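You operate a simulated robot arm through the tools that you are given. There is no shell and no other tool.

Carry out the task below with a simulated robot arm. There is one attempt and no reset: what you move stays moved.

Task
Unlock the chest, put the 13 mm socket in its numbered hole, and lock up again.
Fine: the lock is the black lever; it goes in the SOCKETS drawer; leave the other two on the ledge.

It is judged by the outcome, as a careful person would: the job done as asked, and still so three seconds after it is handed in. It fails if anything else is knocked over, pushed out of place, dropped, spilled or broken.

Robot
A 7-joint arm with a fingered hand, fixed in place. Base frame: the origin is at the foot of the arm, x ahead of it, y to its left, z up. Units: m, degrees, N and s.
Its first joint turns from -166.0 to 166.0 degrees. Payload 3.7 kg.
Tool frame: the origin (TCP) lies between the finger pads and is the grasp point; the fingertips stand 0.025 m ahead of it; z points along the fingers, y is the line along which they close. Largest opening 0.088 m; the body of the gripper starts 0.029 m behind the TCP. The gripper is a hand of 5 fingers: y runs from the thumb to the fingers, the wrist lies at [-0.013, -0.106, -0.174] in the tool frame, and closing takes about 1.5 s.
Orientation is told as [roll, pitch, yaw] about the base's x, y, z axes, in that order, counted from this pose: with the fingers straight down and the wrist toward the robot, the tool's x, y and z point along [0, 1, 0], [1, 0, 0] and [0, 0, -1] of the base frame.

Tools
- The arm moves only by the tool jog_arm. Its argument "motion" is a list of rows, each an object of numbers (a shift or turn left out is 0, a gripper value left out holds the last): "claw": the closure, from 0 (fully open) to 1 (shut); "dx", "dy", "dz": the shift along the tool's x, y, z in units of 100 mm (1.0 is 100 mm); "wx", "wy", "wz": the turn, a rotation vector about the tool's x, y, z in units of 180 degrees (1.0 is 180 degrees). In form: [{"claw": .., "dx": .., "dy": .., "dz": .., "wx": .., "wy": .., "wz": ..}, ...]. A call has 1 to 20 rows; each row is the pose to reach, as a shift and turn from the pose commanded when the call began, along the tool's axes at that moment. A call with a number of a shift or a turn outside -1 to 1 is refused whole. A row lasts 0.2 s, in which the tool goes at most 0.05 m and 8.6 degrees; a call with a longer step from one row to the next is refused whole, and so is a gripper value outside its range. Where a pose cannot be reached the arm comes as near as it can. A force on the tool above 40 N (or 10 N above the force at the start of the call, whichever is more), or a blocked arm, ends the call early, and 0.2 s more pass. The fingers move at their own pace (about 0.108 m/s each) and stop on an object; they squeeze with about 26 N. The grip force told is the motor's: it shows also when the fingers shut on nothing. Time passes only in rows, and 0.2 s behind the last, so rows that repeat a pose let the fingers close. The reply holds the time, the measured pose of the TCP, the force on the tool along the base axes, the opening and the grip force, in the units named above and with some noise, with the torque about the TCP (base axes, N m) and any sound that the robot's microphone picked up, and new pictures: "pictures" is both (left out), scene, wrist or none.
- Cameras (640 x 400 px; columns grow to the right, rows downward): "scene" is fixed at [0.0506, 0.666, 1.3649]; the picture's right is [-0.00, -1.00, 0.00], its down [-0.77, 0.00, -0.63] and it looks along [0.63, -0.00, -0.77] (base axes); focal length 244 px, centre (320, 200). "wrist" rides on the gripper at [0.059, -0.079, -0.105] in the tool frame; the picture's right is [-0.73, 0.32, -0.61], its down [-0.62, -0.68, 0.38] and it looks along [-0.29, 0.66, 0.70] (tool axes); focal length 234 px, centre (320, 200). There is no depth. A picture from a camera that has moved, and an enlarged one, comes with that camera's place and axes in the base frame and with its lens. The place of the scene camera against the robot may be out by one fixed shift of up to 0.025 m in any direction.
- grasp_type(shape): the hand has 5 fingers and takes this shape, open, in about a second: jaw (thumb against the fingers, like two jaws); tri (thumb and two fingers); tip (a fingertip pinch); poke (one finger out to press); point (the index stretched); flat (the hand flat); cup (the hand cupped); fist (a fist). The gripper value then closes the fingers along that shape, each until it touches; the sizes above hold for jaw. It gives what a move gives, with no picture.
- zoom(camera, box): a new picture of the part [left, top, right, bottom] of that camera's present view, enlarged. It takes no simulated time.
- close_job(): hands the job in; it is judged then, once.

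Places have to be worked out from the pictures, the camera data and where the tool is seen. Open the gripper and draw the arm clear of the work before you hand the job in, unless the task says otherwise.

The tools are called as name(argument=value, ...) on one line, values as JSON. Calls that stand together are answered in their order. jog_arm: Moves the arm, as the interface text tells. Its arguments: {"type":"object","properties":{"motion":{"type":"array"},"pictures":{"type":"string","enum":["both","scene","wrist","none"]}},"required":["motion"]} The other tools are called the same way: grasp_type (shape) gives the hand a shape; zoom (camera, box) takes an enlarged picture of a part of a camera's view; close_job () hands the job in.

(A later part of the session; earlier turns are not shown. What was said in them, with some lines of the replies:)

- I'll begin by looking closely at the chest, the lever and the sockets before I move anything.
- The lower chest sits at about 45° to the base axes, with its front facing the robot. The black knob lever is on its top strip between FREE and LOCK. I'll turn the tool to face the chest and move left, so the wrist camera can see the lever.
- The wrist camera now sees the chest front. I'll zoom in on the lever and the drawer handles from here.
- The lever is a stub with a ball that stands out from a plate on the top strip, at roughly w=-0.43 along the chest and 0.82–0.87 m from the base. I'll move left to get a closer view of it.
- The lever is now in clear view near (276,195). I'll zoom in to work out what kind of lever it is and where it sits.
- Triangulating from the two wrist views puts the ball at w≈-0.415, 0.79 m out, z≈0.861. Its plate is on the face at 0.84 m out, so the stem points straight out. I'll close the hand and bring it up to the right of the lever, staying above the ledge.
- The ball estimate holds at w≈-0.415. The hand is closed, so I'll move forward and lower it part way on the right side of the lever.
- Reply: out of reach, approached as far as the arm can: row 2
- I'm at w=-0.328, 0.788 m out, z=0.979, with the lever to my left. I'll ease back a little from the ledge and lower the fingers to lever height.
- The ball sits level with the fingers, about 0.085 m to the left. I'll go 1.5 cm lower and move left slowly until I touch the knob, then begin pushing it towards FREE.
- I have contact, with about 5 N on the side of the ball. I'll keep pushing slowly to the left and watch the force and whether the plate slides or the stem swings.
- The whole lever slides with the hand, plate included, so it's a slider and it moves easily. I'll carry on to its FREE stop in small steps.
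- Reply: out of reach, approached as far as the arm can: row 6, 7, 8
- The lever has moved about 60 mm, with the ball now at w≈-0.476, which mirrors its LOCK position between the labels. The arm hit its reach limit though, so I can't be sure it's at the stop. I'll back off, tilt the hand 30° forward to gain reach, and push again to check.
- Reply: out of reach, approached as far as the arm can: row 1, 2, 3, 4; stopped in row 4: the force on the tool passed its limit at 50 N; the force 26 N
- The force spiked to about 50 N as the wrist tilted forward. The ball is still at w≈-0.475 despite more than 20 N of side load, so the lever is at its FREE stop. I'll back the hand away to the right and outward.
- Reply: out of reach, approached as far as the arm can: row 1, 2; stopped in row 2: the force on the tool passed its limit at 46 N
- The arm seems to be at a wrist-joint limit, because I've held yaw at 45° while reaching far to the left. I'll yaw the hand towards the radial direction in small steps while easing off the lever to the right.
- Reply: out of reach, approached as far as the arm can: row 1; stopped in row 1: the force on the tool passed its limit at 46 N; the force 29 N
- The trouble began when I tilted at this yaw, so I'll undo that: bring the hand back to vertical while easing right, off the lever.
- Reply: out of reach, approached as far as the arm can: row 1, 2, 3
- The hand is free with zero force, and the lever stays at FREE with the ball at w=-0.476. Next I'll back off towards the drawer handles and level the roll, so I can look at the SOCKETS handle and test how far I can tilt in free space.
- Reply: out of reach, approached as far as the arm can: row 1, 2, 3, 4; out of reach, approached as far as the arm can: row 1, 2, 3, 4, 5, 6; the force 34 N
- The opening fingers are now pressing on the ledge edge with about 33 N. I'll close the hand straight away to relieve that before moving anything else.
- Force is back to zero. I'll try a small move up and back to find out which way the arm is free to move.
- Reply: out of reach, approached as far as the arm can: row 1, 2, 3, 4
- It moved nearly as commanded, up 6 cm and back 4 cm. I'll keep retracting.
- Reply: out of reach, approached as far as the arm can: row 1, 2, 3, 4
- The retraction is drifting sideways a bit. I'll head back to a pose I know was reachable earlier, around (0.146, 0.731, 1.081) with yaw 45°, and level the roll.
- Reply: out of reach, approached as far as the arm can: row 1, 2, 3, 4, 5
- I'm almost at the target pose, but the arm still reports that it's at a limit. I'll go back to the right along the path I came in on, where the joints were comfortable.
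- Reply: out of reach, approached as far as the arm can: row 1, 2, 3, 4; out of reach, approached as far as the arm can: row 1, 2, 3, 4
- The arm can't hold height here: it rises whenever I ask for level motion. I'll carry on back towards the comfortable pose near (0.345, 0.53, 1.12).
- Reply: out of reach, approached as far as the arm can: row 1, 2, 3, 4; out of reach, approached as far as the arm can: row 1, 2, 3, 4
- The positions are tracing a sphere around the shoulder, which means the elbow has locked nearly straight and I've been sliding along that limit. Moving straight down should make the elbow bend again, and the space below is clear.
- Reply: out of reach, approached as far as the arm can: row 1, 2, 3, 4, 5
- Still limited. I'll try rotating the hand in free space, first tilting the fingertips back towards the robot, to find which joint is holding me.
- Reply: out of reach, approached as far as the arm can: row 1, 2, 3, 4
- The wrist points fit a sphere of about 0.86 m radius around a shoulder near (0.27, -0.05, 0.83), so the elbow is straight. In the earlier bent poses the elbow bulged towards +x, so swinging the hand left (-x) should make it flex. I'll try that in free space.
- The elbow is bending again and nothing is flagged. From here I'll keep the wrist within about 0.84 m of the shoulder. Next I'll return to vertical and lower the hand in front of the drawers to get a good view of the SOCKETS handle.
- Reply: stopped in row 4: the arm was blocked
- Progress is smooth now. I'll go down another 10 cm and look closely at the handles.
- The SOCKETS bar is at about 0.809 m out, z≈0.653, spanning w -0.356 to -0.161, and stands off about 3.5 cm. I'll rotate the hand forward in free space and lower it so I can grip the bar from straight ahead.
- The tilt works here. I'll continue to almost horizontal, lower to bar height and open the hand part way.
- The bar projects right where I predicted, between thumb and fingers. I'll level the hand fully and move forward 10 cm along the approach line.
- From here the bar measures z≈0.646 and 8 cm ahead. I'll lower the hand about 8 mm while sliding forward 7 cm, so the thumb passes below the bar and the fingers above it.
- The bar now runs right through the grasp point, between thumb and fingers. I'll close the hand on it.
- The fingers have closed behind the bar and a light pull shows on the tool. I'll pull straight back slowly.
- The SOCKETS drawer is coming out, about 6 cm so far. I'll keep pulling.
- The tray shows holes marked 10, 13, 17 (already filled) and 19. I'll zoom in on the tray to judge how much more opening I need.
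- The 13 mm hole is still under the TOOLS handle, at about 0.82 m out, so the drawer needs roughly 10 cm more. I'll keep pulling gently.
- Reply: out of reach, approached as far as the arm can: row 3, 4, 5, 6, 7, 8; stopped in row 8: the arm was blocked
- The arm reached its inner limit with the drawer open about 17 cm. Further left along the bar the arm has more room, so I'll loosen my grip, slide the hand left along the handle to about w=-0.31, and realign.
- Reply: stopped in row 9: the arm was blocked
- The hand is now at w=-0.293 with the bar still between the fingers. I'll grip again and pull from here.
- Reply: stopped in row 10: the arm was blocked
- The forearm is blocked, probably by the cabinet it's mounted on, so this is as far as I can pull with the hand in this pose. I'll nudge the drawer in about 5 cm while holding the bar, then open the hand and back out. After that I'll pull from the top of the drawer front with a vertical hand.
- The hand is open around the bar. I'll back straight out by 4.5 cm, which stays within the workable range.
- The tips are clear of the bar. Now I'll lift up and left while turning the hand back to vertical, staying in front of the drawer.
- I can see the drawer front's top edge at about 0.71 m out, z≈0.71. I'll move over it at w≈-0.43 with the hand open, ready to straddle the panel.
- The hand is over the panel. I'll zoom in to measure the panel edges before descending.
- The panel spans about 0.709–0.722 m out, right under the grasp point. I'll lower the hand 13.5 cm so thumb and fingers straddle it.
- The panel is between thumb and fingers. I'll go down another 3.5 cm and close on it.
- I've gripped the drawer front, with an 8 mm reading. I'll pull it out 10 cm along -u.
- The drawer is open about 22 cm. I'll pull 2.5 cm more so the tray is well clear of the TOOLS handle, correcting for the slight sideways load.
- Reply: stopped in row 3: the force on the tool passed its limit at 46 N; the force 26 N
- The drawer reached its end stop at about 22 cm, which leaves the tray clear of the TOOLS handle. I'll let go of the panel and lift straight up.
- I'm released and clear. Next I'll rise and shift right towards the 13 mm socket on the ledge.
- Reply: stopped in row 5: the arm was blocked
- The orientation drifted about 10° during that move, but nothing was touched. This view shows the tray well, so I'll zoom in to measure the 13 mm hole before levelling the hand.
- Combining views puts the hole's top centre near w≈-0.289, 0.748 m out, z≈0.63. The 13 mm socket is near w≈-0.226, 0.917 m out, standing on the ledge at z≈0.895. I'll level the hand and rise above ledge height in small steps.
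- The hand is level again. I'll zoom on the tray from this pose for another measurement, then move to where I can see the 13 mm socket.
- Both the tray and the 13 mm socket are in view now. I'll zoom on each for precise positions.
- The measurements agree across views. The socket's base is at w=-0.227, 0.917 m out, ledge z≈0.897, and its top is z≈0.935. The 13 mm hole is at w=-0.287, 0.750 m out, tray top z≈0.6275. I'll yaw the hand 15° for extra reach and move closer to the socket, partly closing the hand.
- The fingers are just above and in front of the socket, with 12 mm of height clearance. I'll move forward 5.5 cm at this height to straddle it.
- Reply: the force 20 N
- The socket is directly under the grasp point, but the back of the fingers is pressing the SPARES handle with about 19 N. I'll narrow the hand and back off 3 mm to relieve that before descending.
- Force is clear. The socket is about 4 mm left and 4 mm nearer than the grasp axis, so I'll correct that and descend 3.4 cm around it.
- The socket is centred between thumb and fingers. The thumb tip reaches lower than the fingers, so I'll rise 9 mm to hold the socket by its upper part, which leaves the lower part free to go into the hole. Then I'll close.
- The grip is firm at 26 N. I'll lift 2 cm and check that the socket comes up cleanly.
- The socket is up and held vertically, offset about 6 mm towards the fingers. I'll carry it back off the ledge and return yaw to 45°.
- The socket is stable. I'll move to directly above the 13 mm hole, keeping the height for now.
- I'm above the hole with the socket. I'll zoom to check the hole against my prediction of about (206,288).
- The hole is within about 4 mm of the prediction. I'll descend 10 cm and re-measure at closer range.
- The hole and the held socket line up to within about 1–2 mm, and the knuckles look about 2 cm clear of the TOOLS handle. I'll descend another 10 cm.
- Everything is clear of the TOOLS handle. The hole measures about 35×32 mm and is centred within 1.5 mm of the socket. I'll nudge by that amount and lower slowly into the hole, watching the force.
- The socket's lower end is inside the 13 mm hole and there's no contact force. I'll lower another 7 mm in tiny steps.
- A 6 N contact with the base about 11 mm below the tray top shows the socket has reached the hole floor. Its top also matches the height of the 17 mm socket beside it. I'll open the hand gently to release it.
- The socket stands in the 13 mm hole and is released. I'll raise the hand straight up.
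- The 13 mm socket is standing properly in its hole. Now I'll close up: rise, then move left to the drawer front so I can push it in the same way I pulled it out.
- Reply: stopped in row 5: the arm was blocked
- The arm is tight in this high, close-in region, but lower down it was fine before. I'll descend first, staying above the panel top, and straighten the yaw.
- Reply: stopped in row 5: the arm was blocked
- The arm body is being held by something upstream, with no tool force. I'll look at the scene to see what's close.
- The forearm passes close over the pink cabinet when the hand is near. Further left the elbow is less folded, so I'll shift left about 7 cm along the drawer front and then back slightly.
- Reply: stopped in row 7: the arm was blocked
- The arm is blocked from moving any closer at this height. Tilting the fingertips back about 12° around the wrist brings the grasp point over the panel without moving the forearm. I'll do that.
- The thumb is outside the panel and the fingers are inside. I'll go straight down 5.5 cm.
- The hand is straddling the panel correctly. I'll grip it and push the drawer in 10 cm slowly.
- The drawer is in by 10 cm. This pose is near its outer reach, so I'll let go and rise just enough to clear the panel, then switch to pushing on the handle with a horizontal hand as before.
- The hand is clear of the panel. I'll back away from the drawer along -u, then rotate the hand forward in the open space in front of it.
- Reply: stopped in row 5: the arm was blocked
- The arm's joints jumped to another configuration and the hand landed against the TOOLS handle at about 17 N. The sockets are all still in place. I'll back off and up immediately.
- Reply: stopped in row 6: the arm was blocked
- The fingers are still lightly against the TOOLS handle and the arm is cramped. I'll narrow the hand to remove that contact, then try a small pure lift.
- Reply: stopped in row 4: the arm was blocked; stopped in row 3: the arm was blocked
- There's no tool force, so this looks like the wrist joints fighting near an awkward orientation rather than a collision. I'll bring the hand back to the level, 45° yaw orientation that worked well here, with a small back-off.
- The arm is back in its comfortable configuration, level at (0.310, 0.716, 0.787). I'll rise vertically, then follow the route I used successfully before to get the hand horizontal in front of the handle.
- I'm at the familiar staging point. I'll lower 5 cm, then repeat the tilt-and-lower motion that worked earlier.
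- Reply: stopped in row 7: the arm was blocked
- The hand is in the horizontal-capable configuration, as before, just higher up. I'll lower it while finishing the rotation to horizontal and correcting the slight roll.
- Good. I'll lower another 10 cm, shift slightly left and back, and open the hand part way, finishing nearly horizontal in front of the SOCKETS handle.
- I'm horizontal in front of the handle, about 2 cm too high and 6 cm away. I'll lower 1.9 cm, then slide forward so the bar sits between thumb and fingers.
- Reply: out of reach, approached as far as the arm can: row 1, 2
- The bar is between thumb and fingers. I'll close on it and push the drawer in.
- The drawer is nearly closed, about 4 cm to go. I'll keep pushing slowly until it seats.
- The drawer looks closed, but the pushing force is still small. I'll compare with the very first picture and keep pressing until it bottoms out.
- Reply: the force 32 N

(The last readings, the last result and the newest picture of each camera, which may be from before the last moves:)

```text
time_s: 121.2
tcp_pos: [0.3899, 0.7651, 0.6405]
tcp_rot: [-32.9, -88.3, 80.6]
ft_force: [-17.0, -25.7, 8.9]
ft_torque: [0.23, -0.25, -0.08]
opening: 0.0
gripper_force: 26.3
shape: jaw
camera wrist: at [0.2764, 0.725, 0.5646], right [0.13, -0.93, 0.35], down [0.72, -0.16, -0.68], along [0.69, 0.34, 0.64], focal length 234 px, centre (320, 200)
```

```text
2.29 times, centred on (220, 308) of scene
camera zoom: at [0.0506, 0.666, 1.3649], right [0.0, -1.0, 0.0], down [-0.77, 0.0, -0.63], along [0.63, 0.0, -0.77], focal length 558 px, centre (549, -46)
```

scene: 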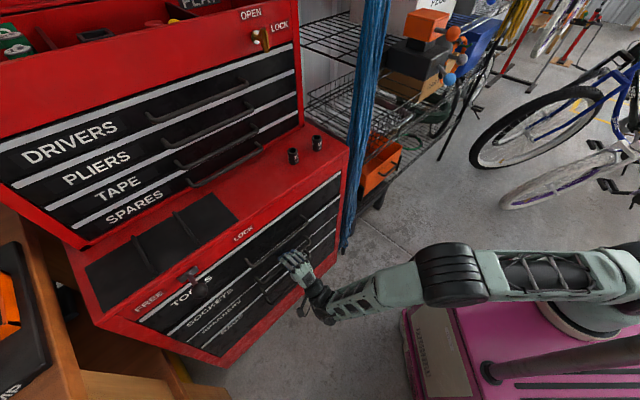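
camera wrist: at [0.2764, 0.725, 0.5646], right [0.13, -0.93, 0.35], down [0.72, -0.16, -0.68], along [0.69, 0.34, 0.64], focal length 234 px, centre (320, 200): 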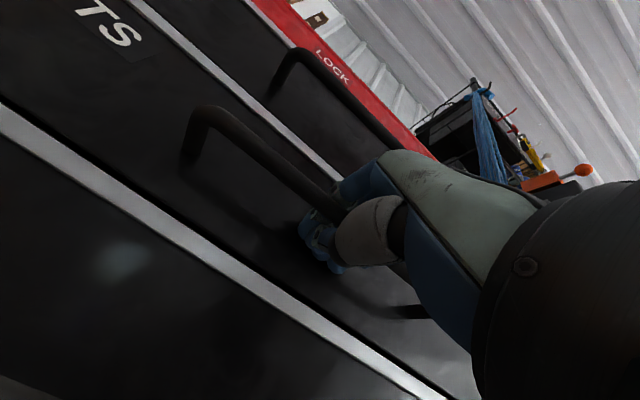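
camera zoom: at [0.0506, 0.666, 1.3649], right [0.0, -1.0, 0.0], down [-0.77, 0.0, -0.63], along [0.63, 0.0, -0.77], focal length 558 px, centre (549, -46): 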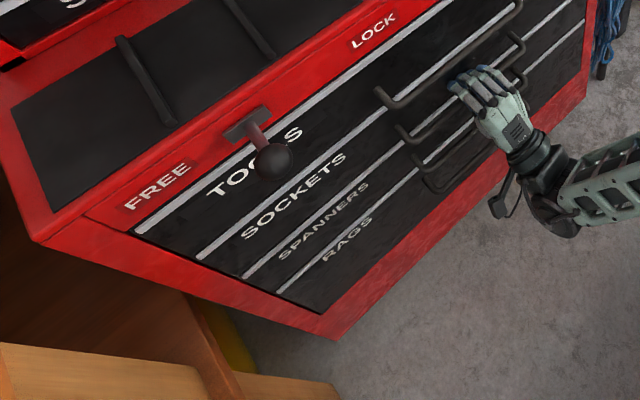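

The push force rose to about 30 N and the drawer front matches its original closed position exactly. I'll open the hand and back straight out without disturbing it.

jog_arm(motion=[{"claw": 0.2, "dz": -0.08}, {"dz": -0.08}, {"dz": -0.08}, {"dz": -0.08}, {"dz": -0.08}, {"dz": -0.08, "dy": 0.04}, {"dz": -0.25, "dy": 0.04}, {"dz": -0.4, "dy": 0.04}, {"dz": -0.55, "dy": 0.04}, {"dz": -0.7, "dy": 0.04}], pictures="both")

zoom(camera="scene", box=[80, 220, 360, 395])

```text
time_s: 123.4
tcp_pos: [0.3458, 0.7154, 0.6453]
tcp_rot: [-31.4, -88.2, 79.1]
ft_force: [0.4, 0.1, -0.4]
ft_torque: [0.01, 0.02, -0.03]
opening: 0.0702
gripper_force: 0.1
shape: jaw
camera wrist: at [0.2316, 0.6746, 0.569], right [0.13, -0.93, 0.35], down [0.71, -0.16, -0.68], along [0.69, 0.34, 0.64], focal length 234 px, centre (320, 200)
```

scene: 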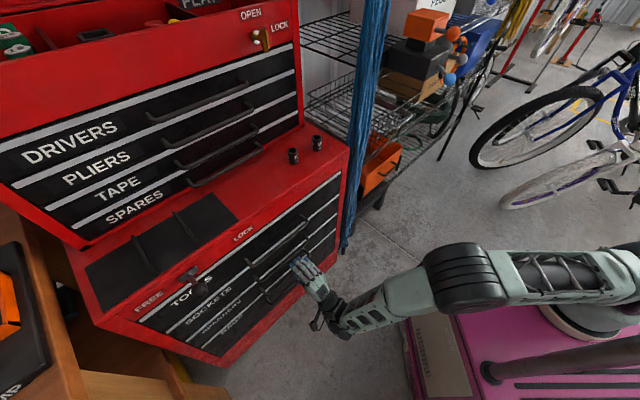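
wrist: 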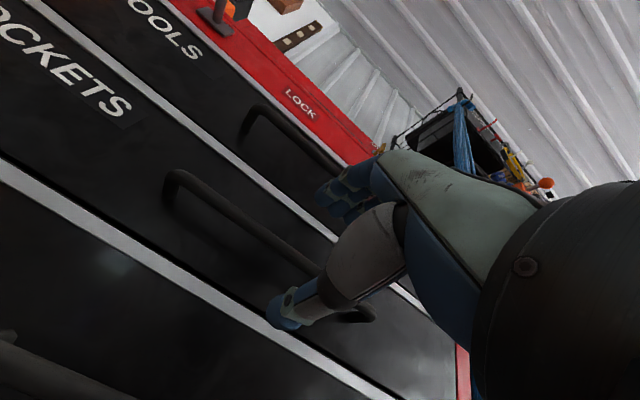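

```text
2.29 times, centred on (220, 308) of scene
camera zoom: at [0.0506, 0.666, 1.3649], right [0.0, -1.0, 0.0], down [-0.77, 0.0, -0.63], along [0.63, 0.0, -0.77], focal length 558 px, centre (549, -46)
```

zoom: 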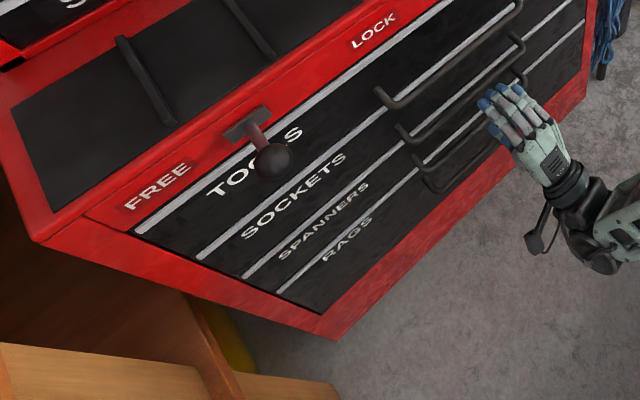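

The drawer is shut and the lever is the only thing left. The ball is at w≈-0.476, 0.79 m out, z≈0.861, and I need to draw it right to LOCK. I'll back off, rise, and turn the hand to point a little left so I can grip the ball from the front within reach.

jog_arm(motion=[{"dz": -0.2}, {"dz": -0.4, "dy": 0.15}, {"dz": -0.4, "dy": 0.35, "wy": 0.03}, {"dz": -0.4, "dy": 0.55, "wy": 0.06}, {"dz": -0.4, "dy": 0.75, "wy": 0.09}, {"dz": -0.4, "dy": 0.95, "wy": 0.12}], pictures="both")

```text
time_s: 124.8
tcp_pos: [0.3183, 0.6866, 0.7426]
tcp_rot: [-10.7, -88.3, 79.9]
ft_force: [0.0, 0.0, -0.1]
ft_torque: [0.02, 0.0, 0.02]
opening: 0.0704
gripper_force: 0.0
shape: jaw
camera wrist: at [0.2264, 0.6074, 0.6673], right [0.47, -0.81, 0.35], down [0.72, 0.12, -0.69], along [0.52, 0.57, 0.64], focal length 234 px, centre (320, 200)
```

scene: 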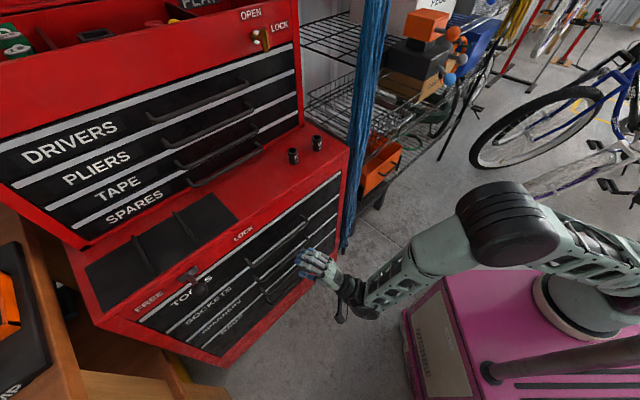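
wrist: 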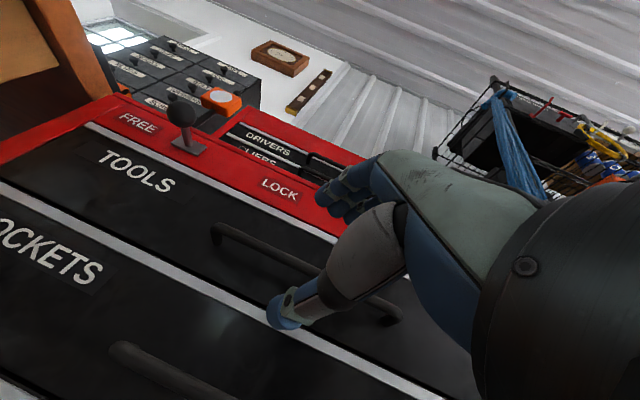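

This is a comfortable pose. I'll move up and left in two steps to a point about 9 cm in front of the ball.

jog_arm(motion=[{"dx": 0.17, "dy": 0.12, "dz": 0.07}, {"dx": 0.34, "dy": 0.24, "dz": 0.13}, {"dx": 0.51, "dy": 0.36, "dz": 0.2}, {"dx": 0.68, "dy": 0.48, "dz": 0.27}, {"dx": 0.83, "dy": 0.6, "dz": 0.33}], pictures="none")

jog_arm(motion=[{"dx": 0.17, "dy": 0.12, "dz": 0.05}, {"dx": 0.34, "dy": 0.24, "dz": 0.11}, {"dx": 0.51, "dy": 0.36, "dz": 0.17}, {"dx": 0.68, "dy": 0.48, "dz": 0.23}, {"dx": 0.83, "dy": 0.58, "dz": 0.28}], pictures="both")

```text
time_s: 126.0
tcp_pos: [0.2548, 0.7492, 0.8023]
tcp_rot: [-10.5, -88.2, 79.8]
ft_force: [0.4, -0.3, -0.4]
ft_torque: [0.01, 0.0, -0.03]
opening: 0.0702
gripper_force: 0.1
shape: jaw
```

```text
time_s: 127.2
tcp_pos: [0.188, 0.8057, 0.8578]
tcp_rot: [-11.5, -88.1, 80.6]
ft_force: [0.3, 0.0, -0.7]
ft_torque: [-0.02, 0.03, 0.0]
opening: 0.0703
gripper_force: 0.1
shape: jaw
camera wrist: at [0.0954, 0.7268, 0.7822], right [0.46, -0.81, 0.35], down [0.72, 0.12, -0.69], along [0.52, 0.57, 0.64], focal length 234 px, centre (320, 200)
```

scene: 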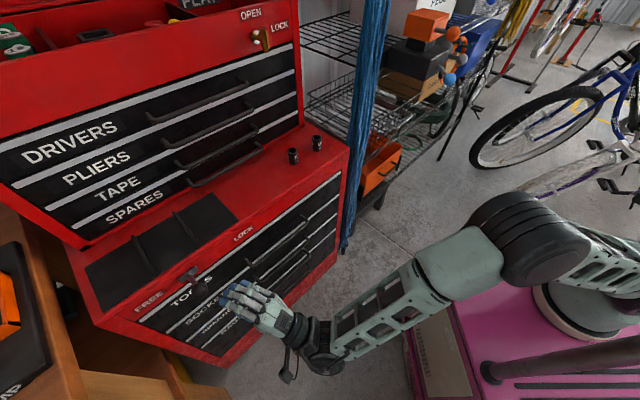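
wrist: 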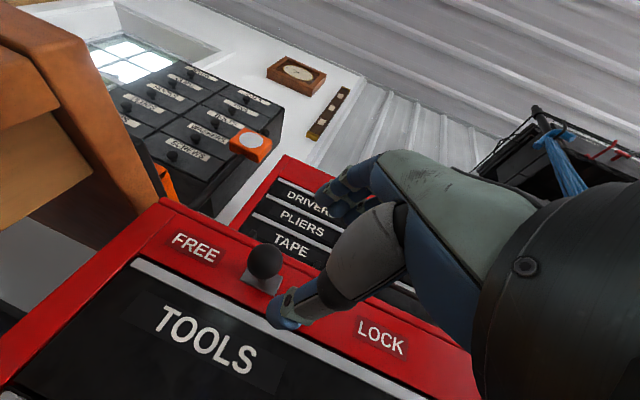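

The ball sits straight ahead of the hand, 9.5 cm away and centred. I'll advance 9 cm with a slight upward correction so thumb and fingers go around it.

jog_arm(motion=[{"dz": 0.2, "dy": 0.04}, {"dz": 0.4, "dy": 0.07}, {"dz": 0.6, "dy": 0.07}, {"dz": 0.77, "dy": 0.07}, {"dz": 0.9, "dy": 0.07}], pictures="both")

zoom(camera="wrist", box=[220, 150, 420, 330])

```text
time_s: 128.4
tcp_pos: [0.2194, 0.8921, 0.8605]
tcp_rot: [-10.3, -88.2, 79.5]
ft_force: [-0.7, 1.2, -0.6]
ft_torque: [0.0, -0.01, 0.01]
opening: 0.0704
gripper_force: 0.2
shape: jaw
camera wrist: at [0.128, 0.8133, 0.7863], right [0.47, -0.81, 0.35], down [0.72, 0.12, -0.69], along [0.52, 0.57, 0.64], focal length 234 px, centre (320, 200)
```

scene: 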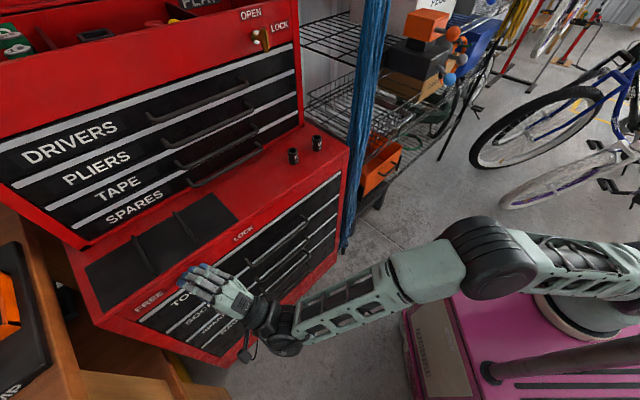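
wrist: 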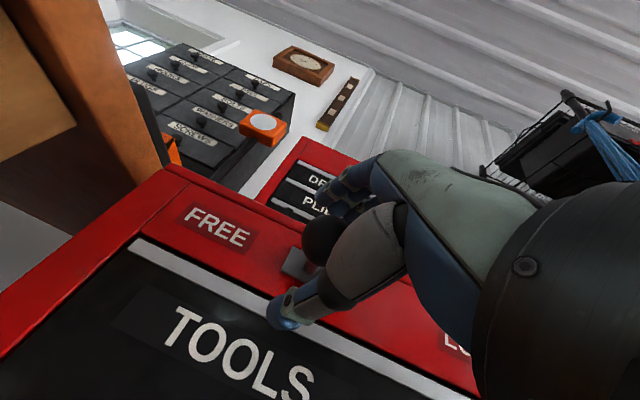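

```text
2.22 times, centred on (320, 240) of wrist
camera zoom: at [0.128, 0.8133, 0.7863], right [0.47, -0.81, 0.35], down [0.72, 0.12, -0.69], along [0.52, 0.57, 0.64], focal length 520 px, centre (320, 111)
```

zoom: 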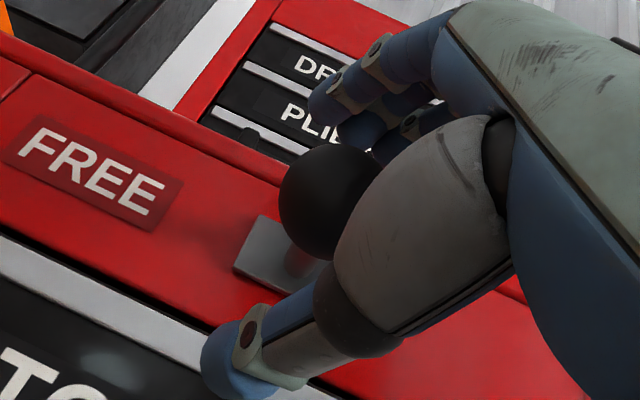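

The ball is centred in the hand. I'll close on it gently.

jog_arm(motion=[{"claw": 0.4}, {"claw": 0.55}, {"claw": 0.7}, {"claw": 0.85}, {"claw": 1.0}, {"claw": 1.0}, {"claw": 1.0}], pictures="wrist")

zoom(camera="wrist", box=[220, 150, 420, 330])

```text
time_s: 130.0
tcp_pos: [0.219, 0.8923, 0.8603]
tcp_rot: [-10.7, -88.1, 80.0]
ft_force: [5.5, 8.8, -6.9]
ft_torque: [0.09, -0.04, -0.05]
opening: 0.0175
gripper_force: 25.7
shape: jaw
camera wrist: at [0.1289, 0.8135, 0.7849], right [0.46, -0.81, 0.35], down [0.72, 0.11, -0.69], along [0.52, 0.57, 0.64], focal length 234 px, centre (320, 200)
```

wrist: 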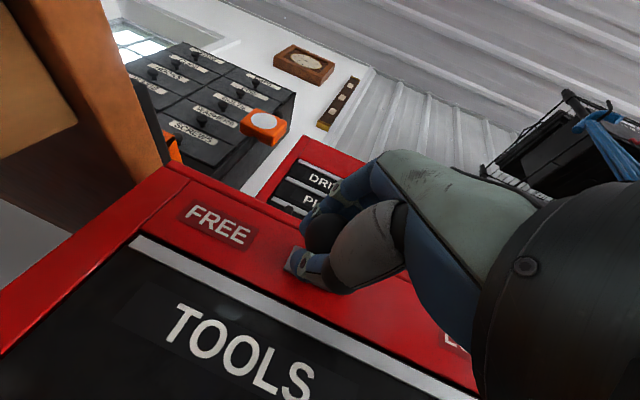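

```text
2.22 times, centred on (320, 240) of wrist
camera zoom: at [0.1289, 0.8135, 0.7849], right [0.46, -0.81, 0.35], down [0.72, 0.11, -0.69], along [0.52, 0.57, 0.64], focal length 520 px, centre (320, 111)
```

zoom: 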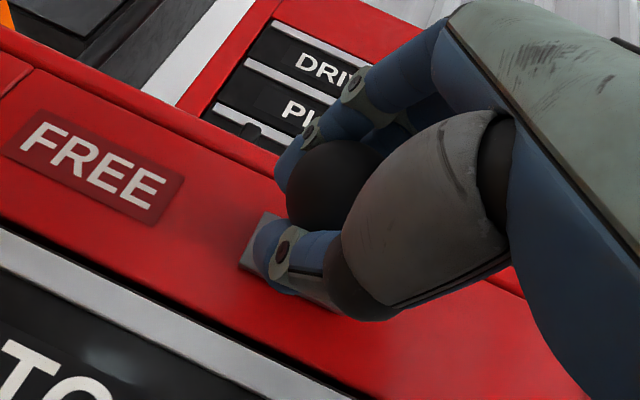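

The ball is held firmly. I'll draw it right along the chest front towards LOCK, 6 cm in small steps.

jog_arm(motion=[{"dx": -0.07, "dz": -0.031}, {"dx": -0.14, "dz": -0.062}, {"dx": -0.21, "dz": -0.094}, {"dx": -0.28, "dz": -0.125}, {"dx": -0.35, "dz": -0.157}, {"dx": -0.42, "dz": -0.19}, {"dx": -0.49, "dz": -0.221}, {"dx": -0.55, "dz": -0.248}], pictures="both")

zoom(camera="wrist", box=[120, 150, 420, 350])

```text
time_s: 132.0
tcp_pos: [0.2595, 0.8503, 0.8599]
tcp_rot: [-12.3, -87.8, 81.7]
ft_force: [1.9, 32.7, -8.9]
ft_torque: [0.03, -0.2, 0.16]
opening: 0.0157
gripper_force: 26.3
shape: jaw
stopped in row 8: the force on the tool passed its limit at 40 N (the readings are from after the stop); the commanded pose is now the measured one
camera wrist: at [0.168, 0.7707, 0.7849], right [0.47, -0.81, 0.35], down [0.71, 0.12, -0.69], along [0.52, 0.57, 0.63], focal length 234 px, centre (320, 200)
```

scene: 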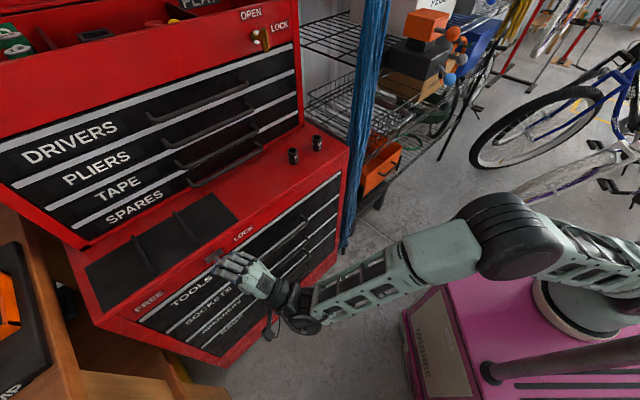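
wrist: 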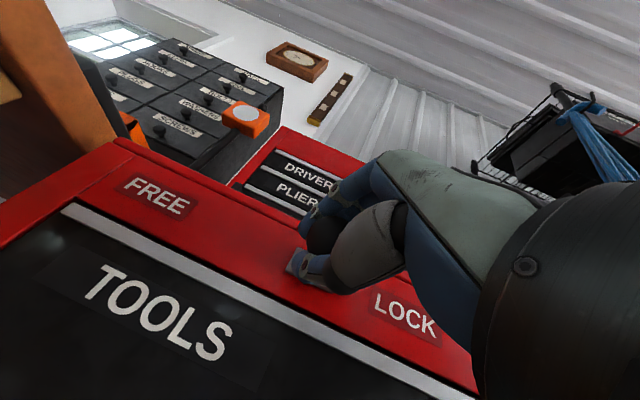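

```text
2.00 times, centred on (270, 250) of wrist
camera zoom: at [0.168, 0.7707, 0.7849], right [0.47, -0.81, 0.35], down [0.71, 0.12, -0.69], along [0.52, 0.57, 0.63], focal length 468 px, centre (420, 100)
```

zoom: 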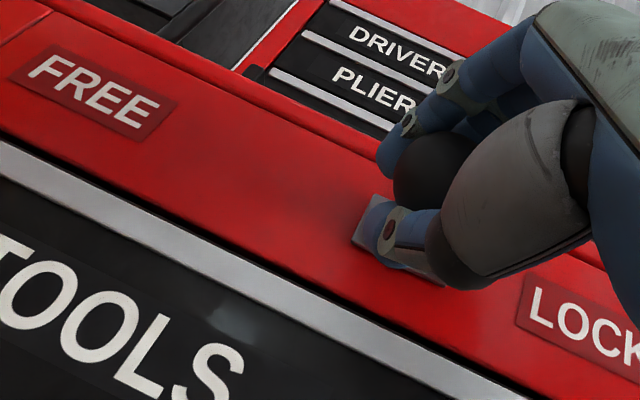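

The lever moved 58 mm and resistance climbed to 40 N, which should be the LOCK stop. I'll release the ball, back off, and compare with the first picture.

jog_arm(motion=[{"claw": 0.2}, {"claw": 0.2}, {"claw": 0.2}, {"claw": 0.2}, {"claw": 0.2}, {"dz": -0.2}, {"dz": -0.4}, {"dz": -0.6}, {"dz": -0.8}], pictures="both")

zoom(camera="scene", box=[130, 220, 290, 320])

zoom(camera="wrist", box=[120, 150, 420, 350])

```text
time_s: 134.0
tcp_pos: [0.2293, 0.7731, 0.8655]
tcp_rot: [-11.0, -88.1, 80.4]
ft_force: [-0.8, 0.1, 0.9]
ft_torque: [-0.01, 0.02, 0.03]
opening: 0.0703
gripper_force: 0.2
shape: jaw
camera wrist: at [0.139, 0.6945, 0.7906], right [0.47, -0.81, 0.35], down [0.71, 0.12, -0.69], along [0.52, 0.57, 0.64], focal length 234 px, centre (320, 200)
```

scene: 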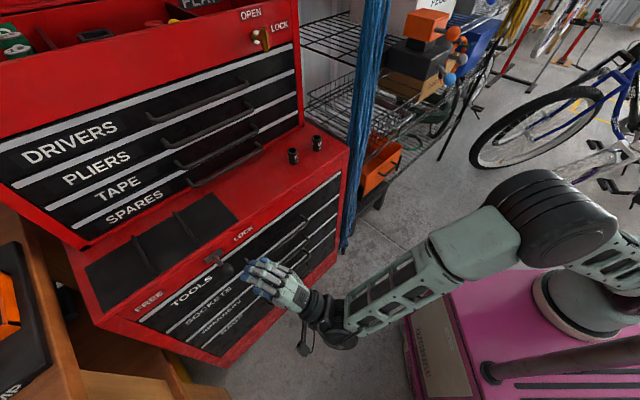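
wrist: 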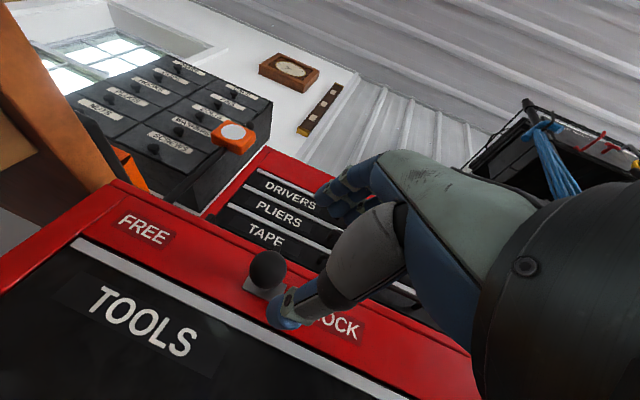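

```text
4.00 times, centred on (210, 270) of scene
camera zoom: at [0.0506, 0.666, 1.3649], right [0.0, -1.0, 0.0], down [-0.77, 0.0, -0.63], along [0.63, 0.0, -0.77], focal length 977 px, centre (760, -80)
```

zoom: 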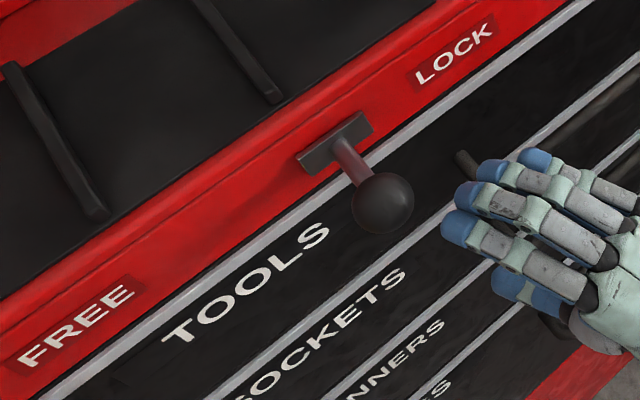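

```text
2.00 times, centred on (270, 250) of wrist
camera zoom: at [0.139, 0.6945, 0.7906], right [0.47, -0.81, 0.35], down [0.71, 0.12, -0.69], along [0.52, 0.57, 0.64], focal length 468 px, centre (420, 100)
```

zoom: 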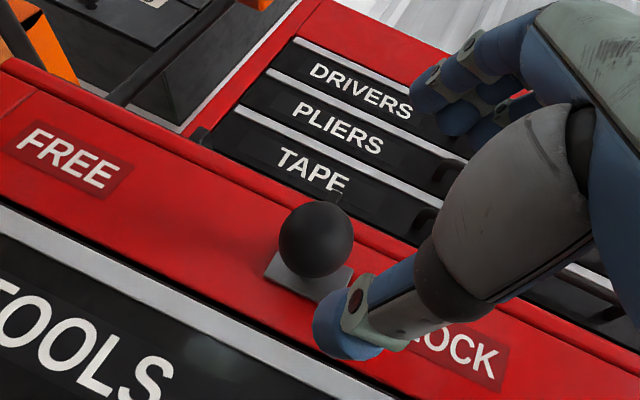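

The lever and plate match the first picture pixel for pixel, so the lock is fully at LOCK. I'll open the hand completely and draw the arm back clear of the chest.

jog_arm(motion=[{"claw": 0.0, "dz": -0.2}, {"dx": -0.1, "dz": -0.4}, {"dx": -0.3, "dy": -0.1, "dz": -0.55}, {"dx": -0.5, "dy": -0.25, "dz": -0.7}, {"dx": -0.7, "dy": -0.4, "dz": -0.82}, {"dx": -0.84, "dy": -0.55, "dz": -0.91}], pictures="both")

zoom(camera="scene", box=[80, 100, 380, 380])

zoom(camera="scene", box=[230, 110, 350, 200])

```text
time_s: 135.4
tcp_pos: [0.2777, 0.6584, 0.8141]
tcp_rot: [-10.6, -88.2, 80.0]
ft_force: [0.4, -0.2, -0.9]
ft_torque: [-0.04, 0.0, 0.01]
opening: 0.0875
gripper_force: 0.1
shape: jaw
camera wrist: at [0.1863, 0.5787, 0.7395], right [0.47, -0.81, 0.35], down [0.71, 0.12, -0.69], along [0.52, 0.57, 0.64], focal length 234 px, centre (320, 200)
```

scene: 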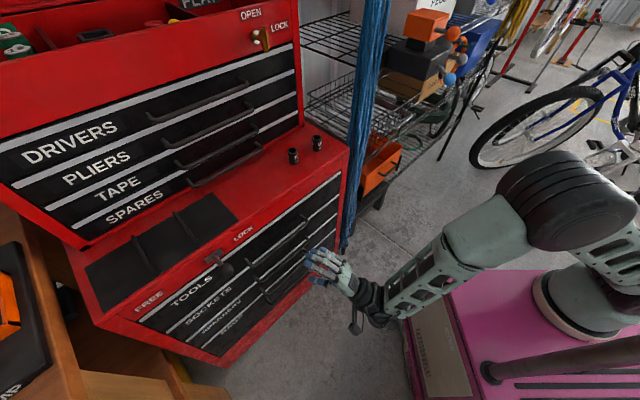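
wrist: 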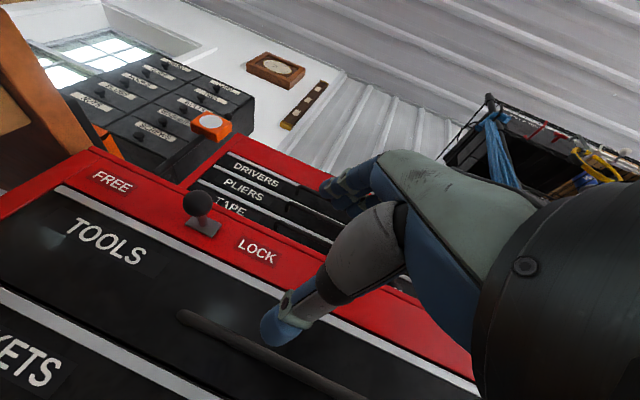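

```text
1.43 times, centred on (230, 240) of scene
camera zoom: at [0.0506, 0.666, 1.3649], right [0.0, -1.0, 0.0], down [-0.77, 0.0, -0.63], along [0.63, 0.0, -0.77], focal length 349 px, centre (449, 143)
```

zoom: 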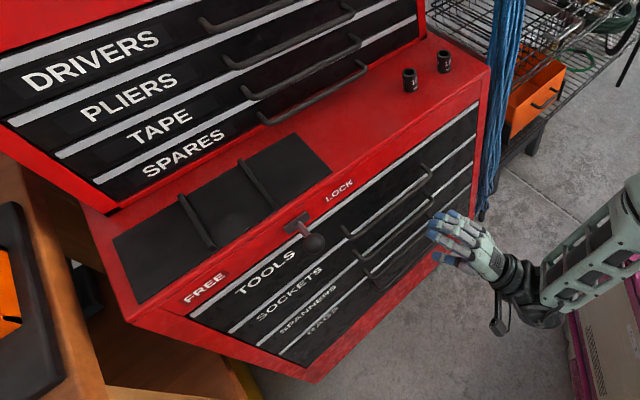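

```text
4.44 times, centred on (290, 155) of scene
camera zoom: at [0.0506, 0.666, 1.3649], right [0.0, -1.0, 0.0], down [-0.77, 0.0, -0.63], along [0.63, 0.0, -0.77], focal length 1086 px, centre (453, 400)
```

zoom: 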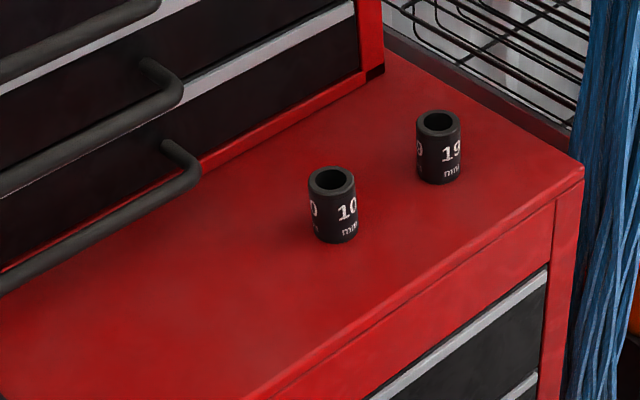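

The final check looks right: the SOCKETS drawer is flush, the black lever is at LOCK, and the 10 and 19 mm sockets haven't moved on the ledge. The brass lock is also untouched. The hand is open and clear of the chest, so I'm handing the job in.

close_job()

```text
The job is handed in.
```

I've handed the job in: the 13 mm socket is in the hole marked 13 mm in the SOCKETS drawer, and the chest is locked again.

- **Drawer:** it's pushed fully in and matches its closed position in the first picture.
- **Lock:** the black lever is back at LOCK, in exactly the position it started from. I didn't pull the drawer afterwards to test the lock.
- **Other sockets:** the 10 mm and 19 mm are still on the ledge and haven't moved.
- **Contact along the way:** the hand pressed against the black lever, the ledge edge, the SPARES handle and the TOOLS handle, and the force limit stopped it several times at about 40–50 N. In the final pictures nothing looks moved or damaged.
- **Arm:** the hand is open and drawn back clear of the chest.
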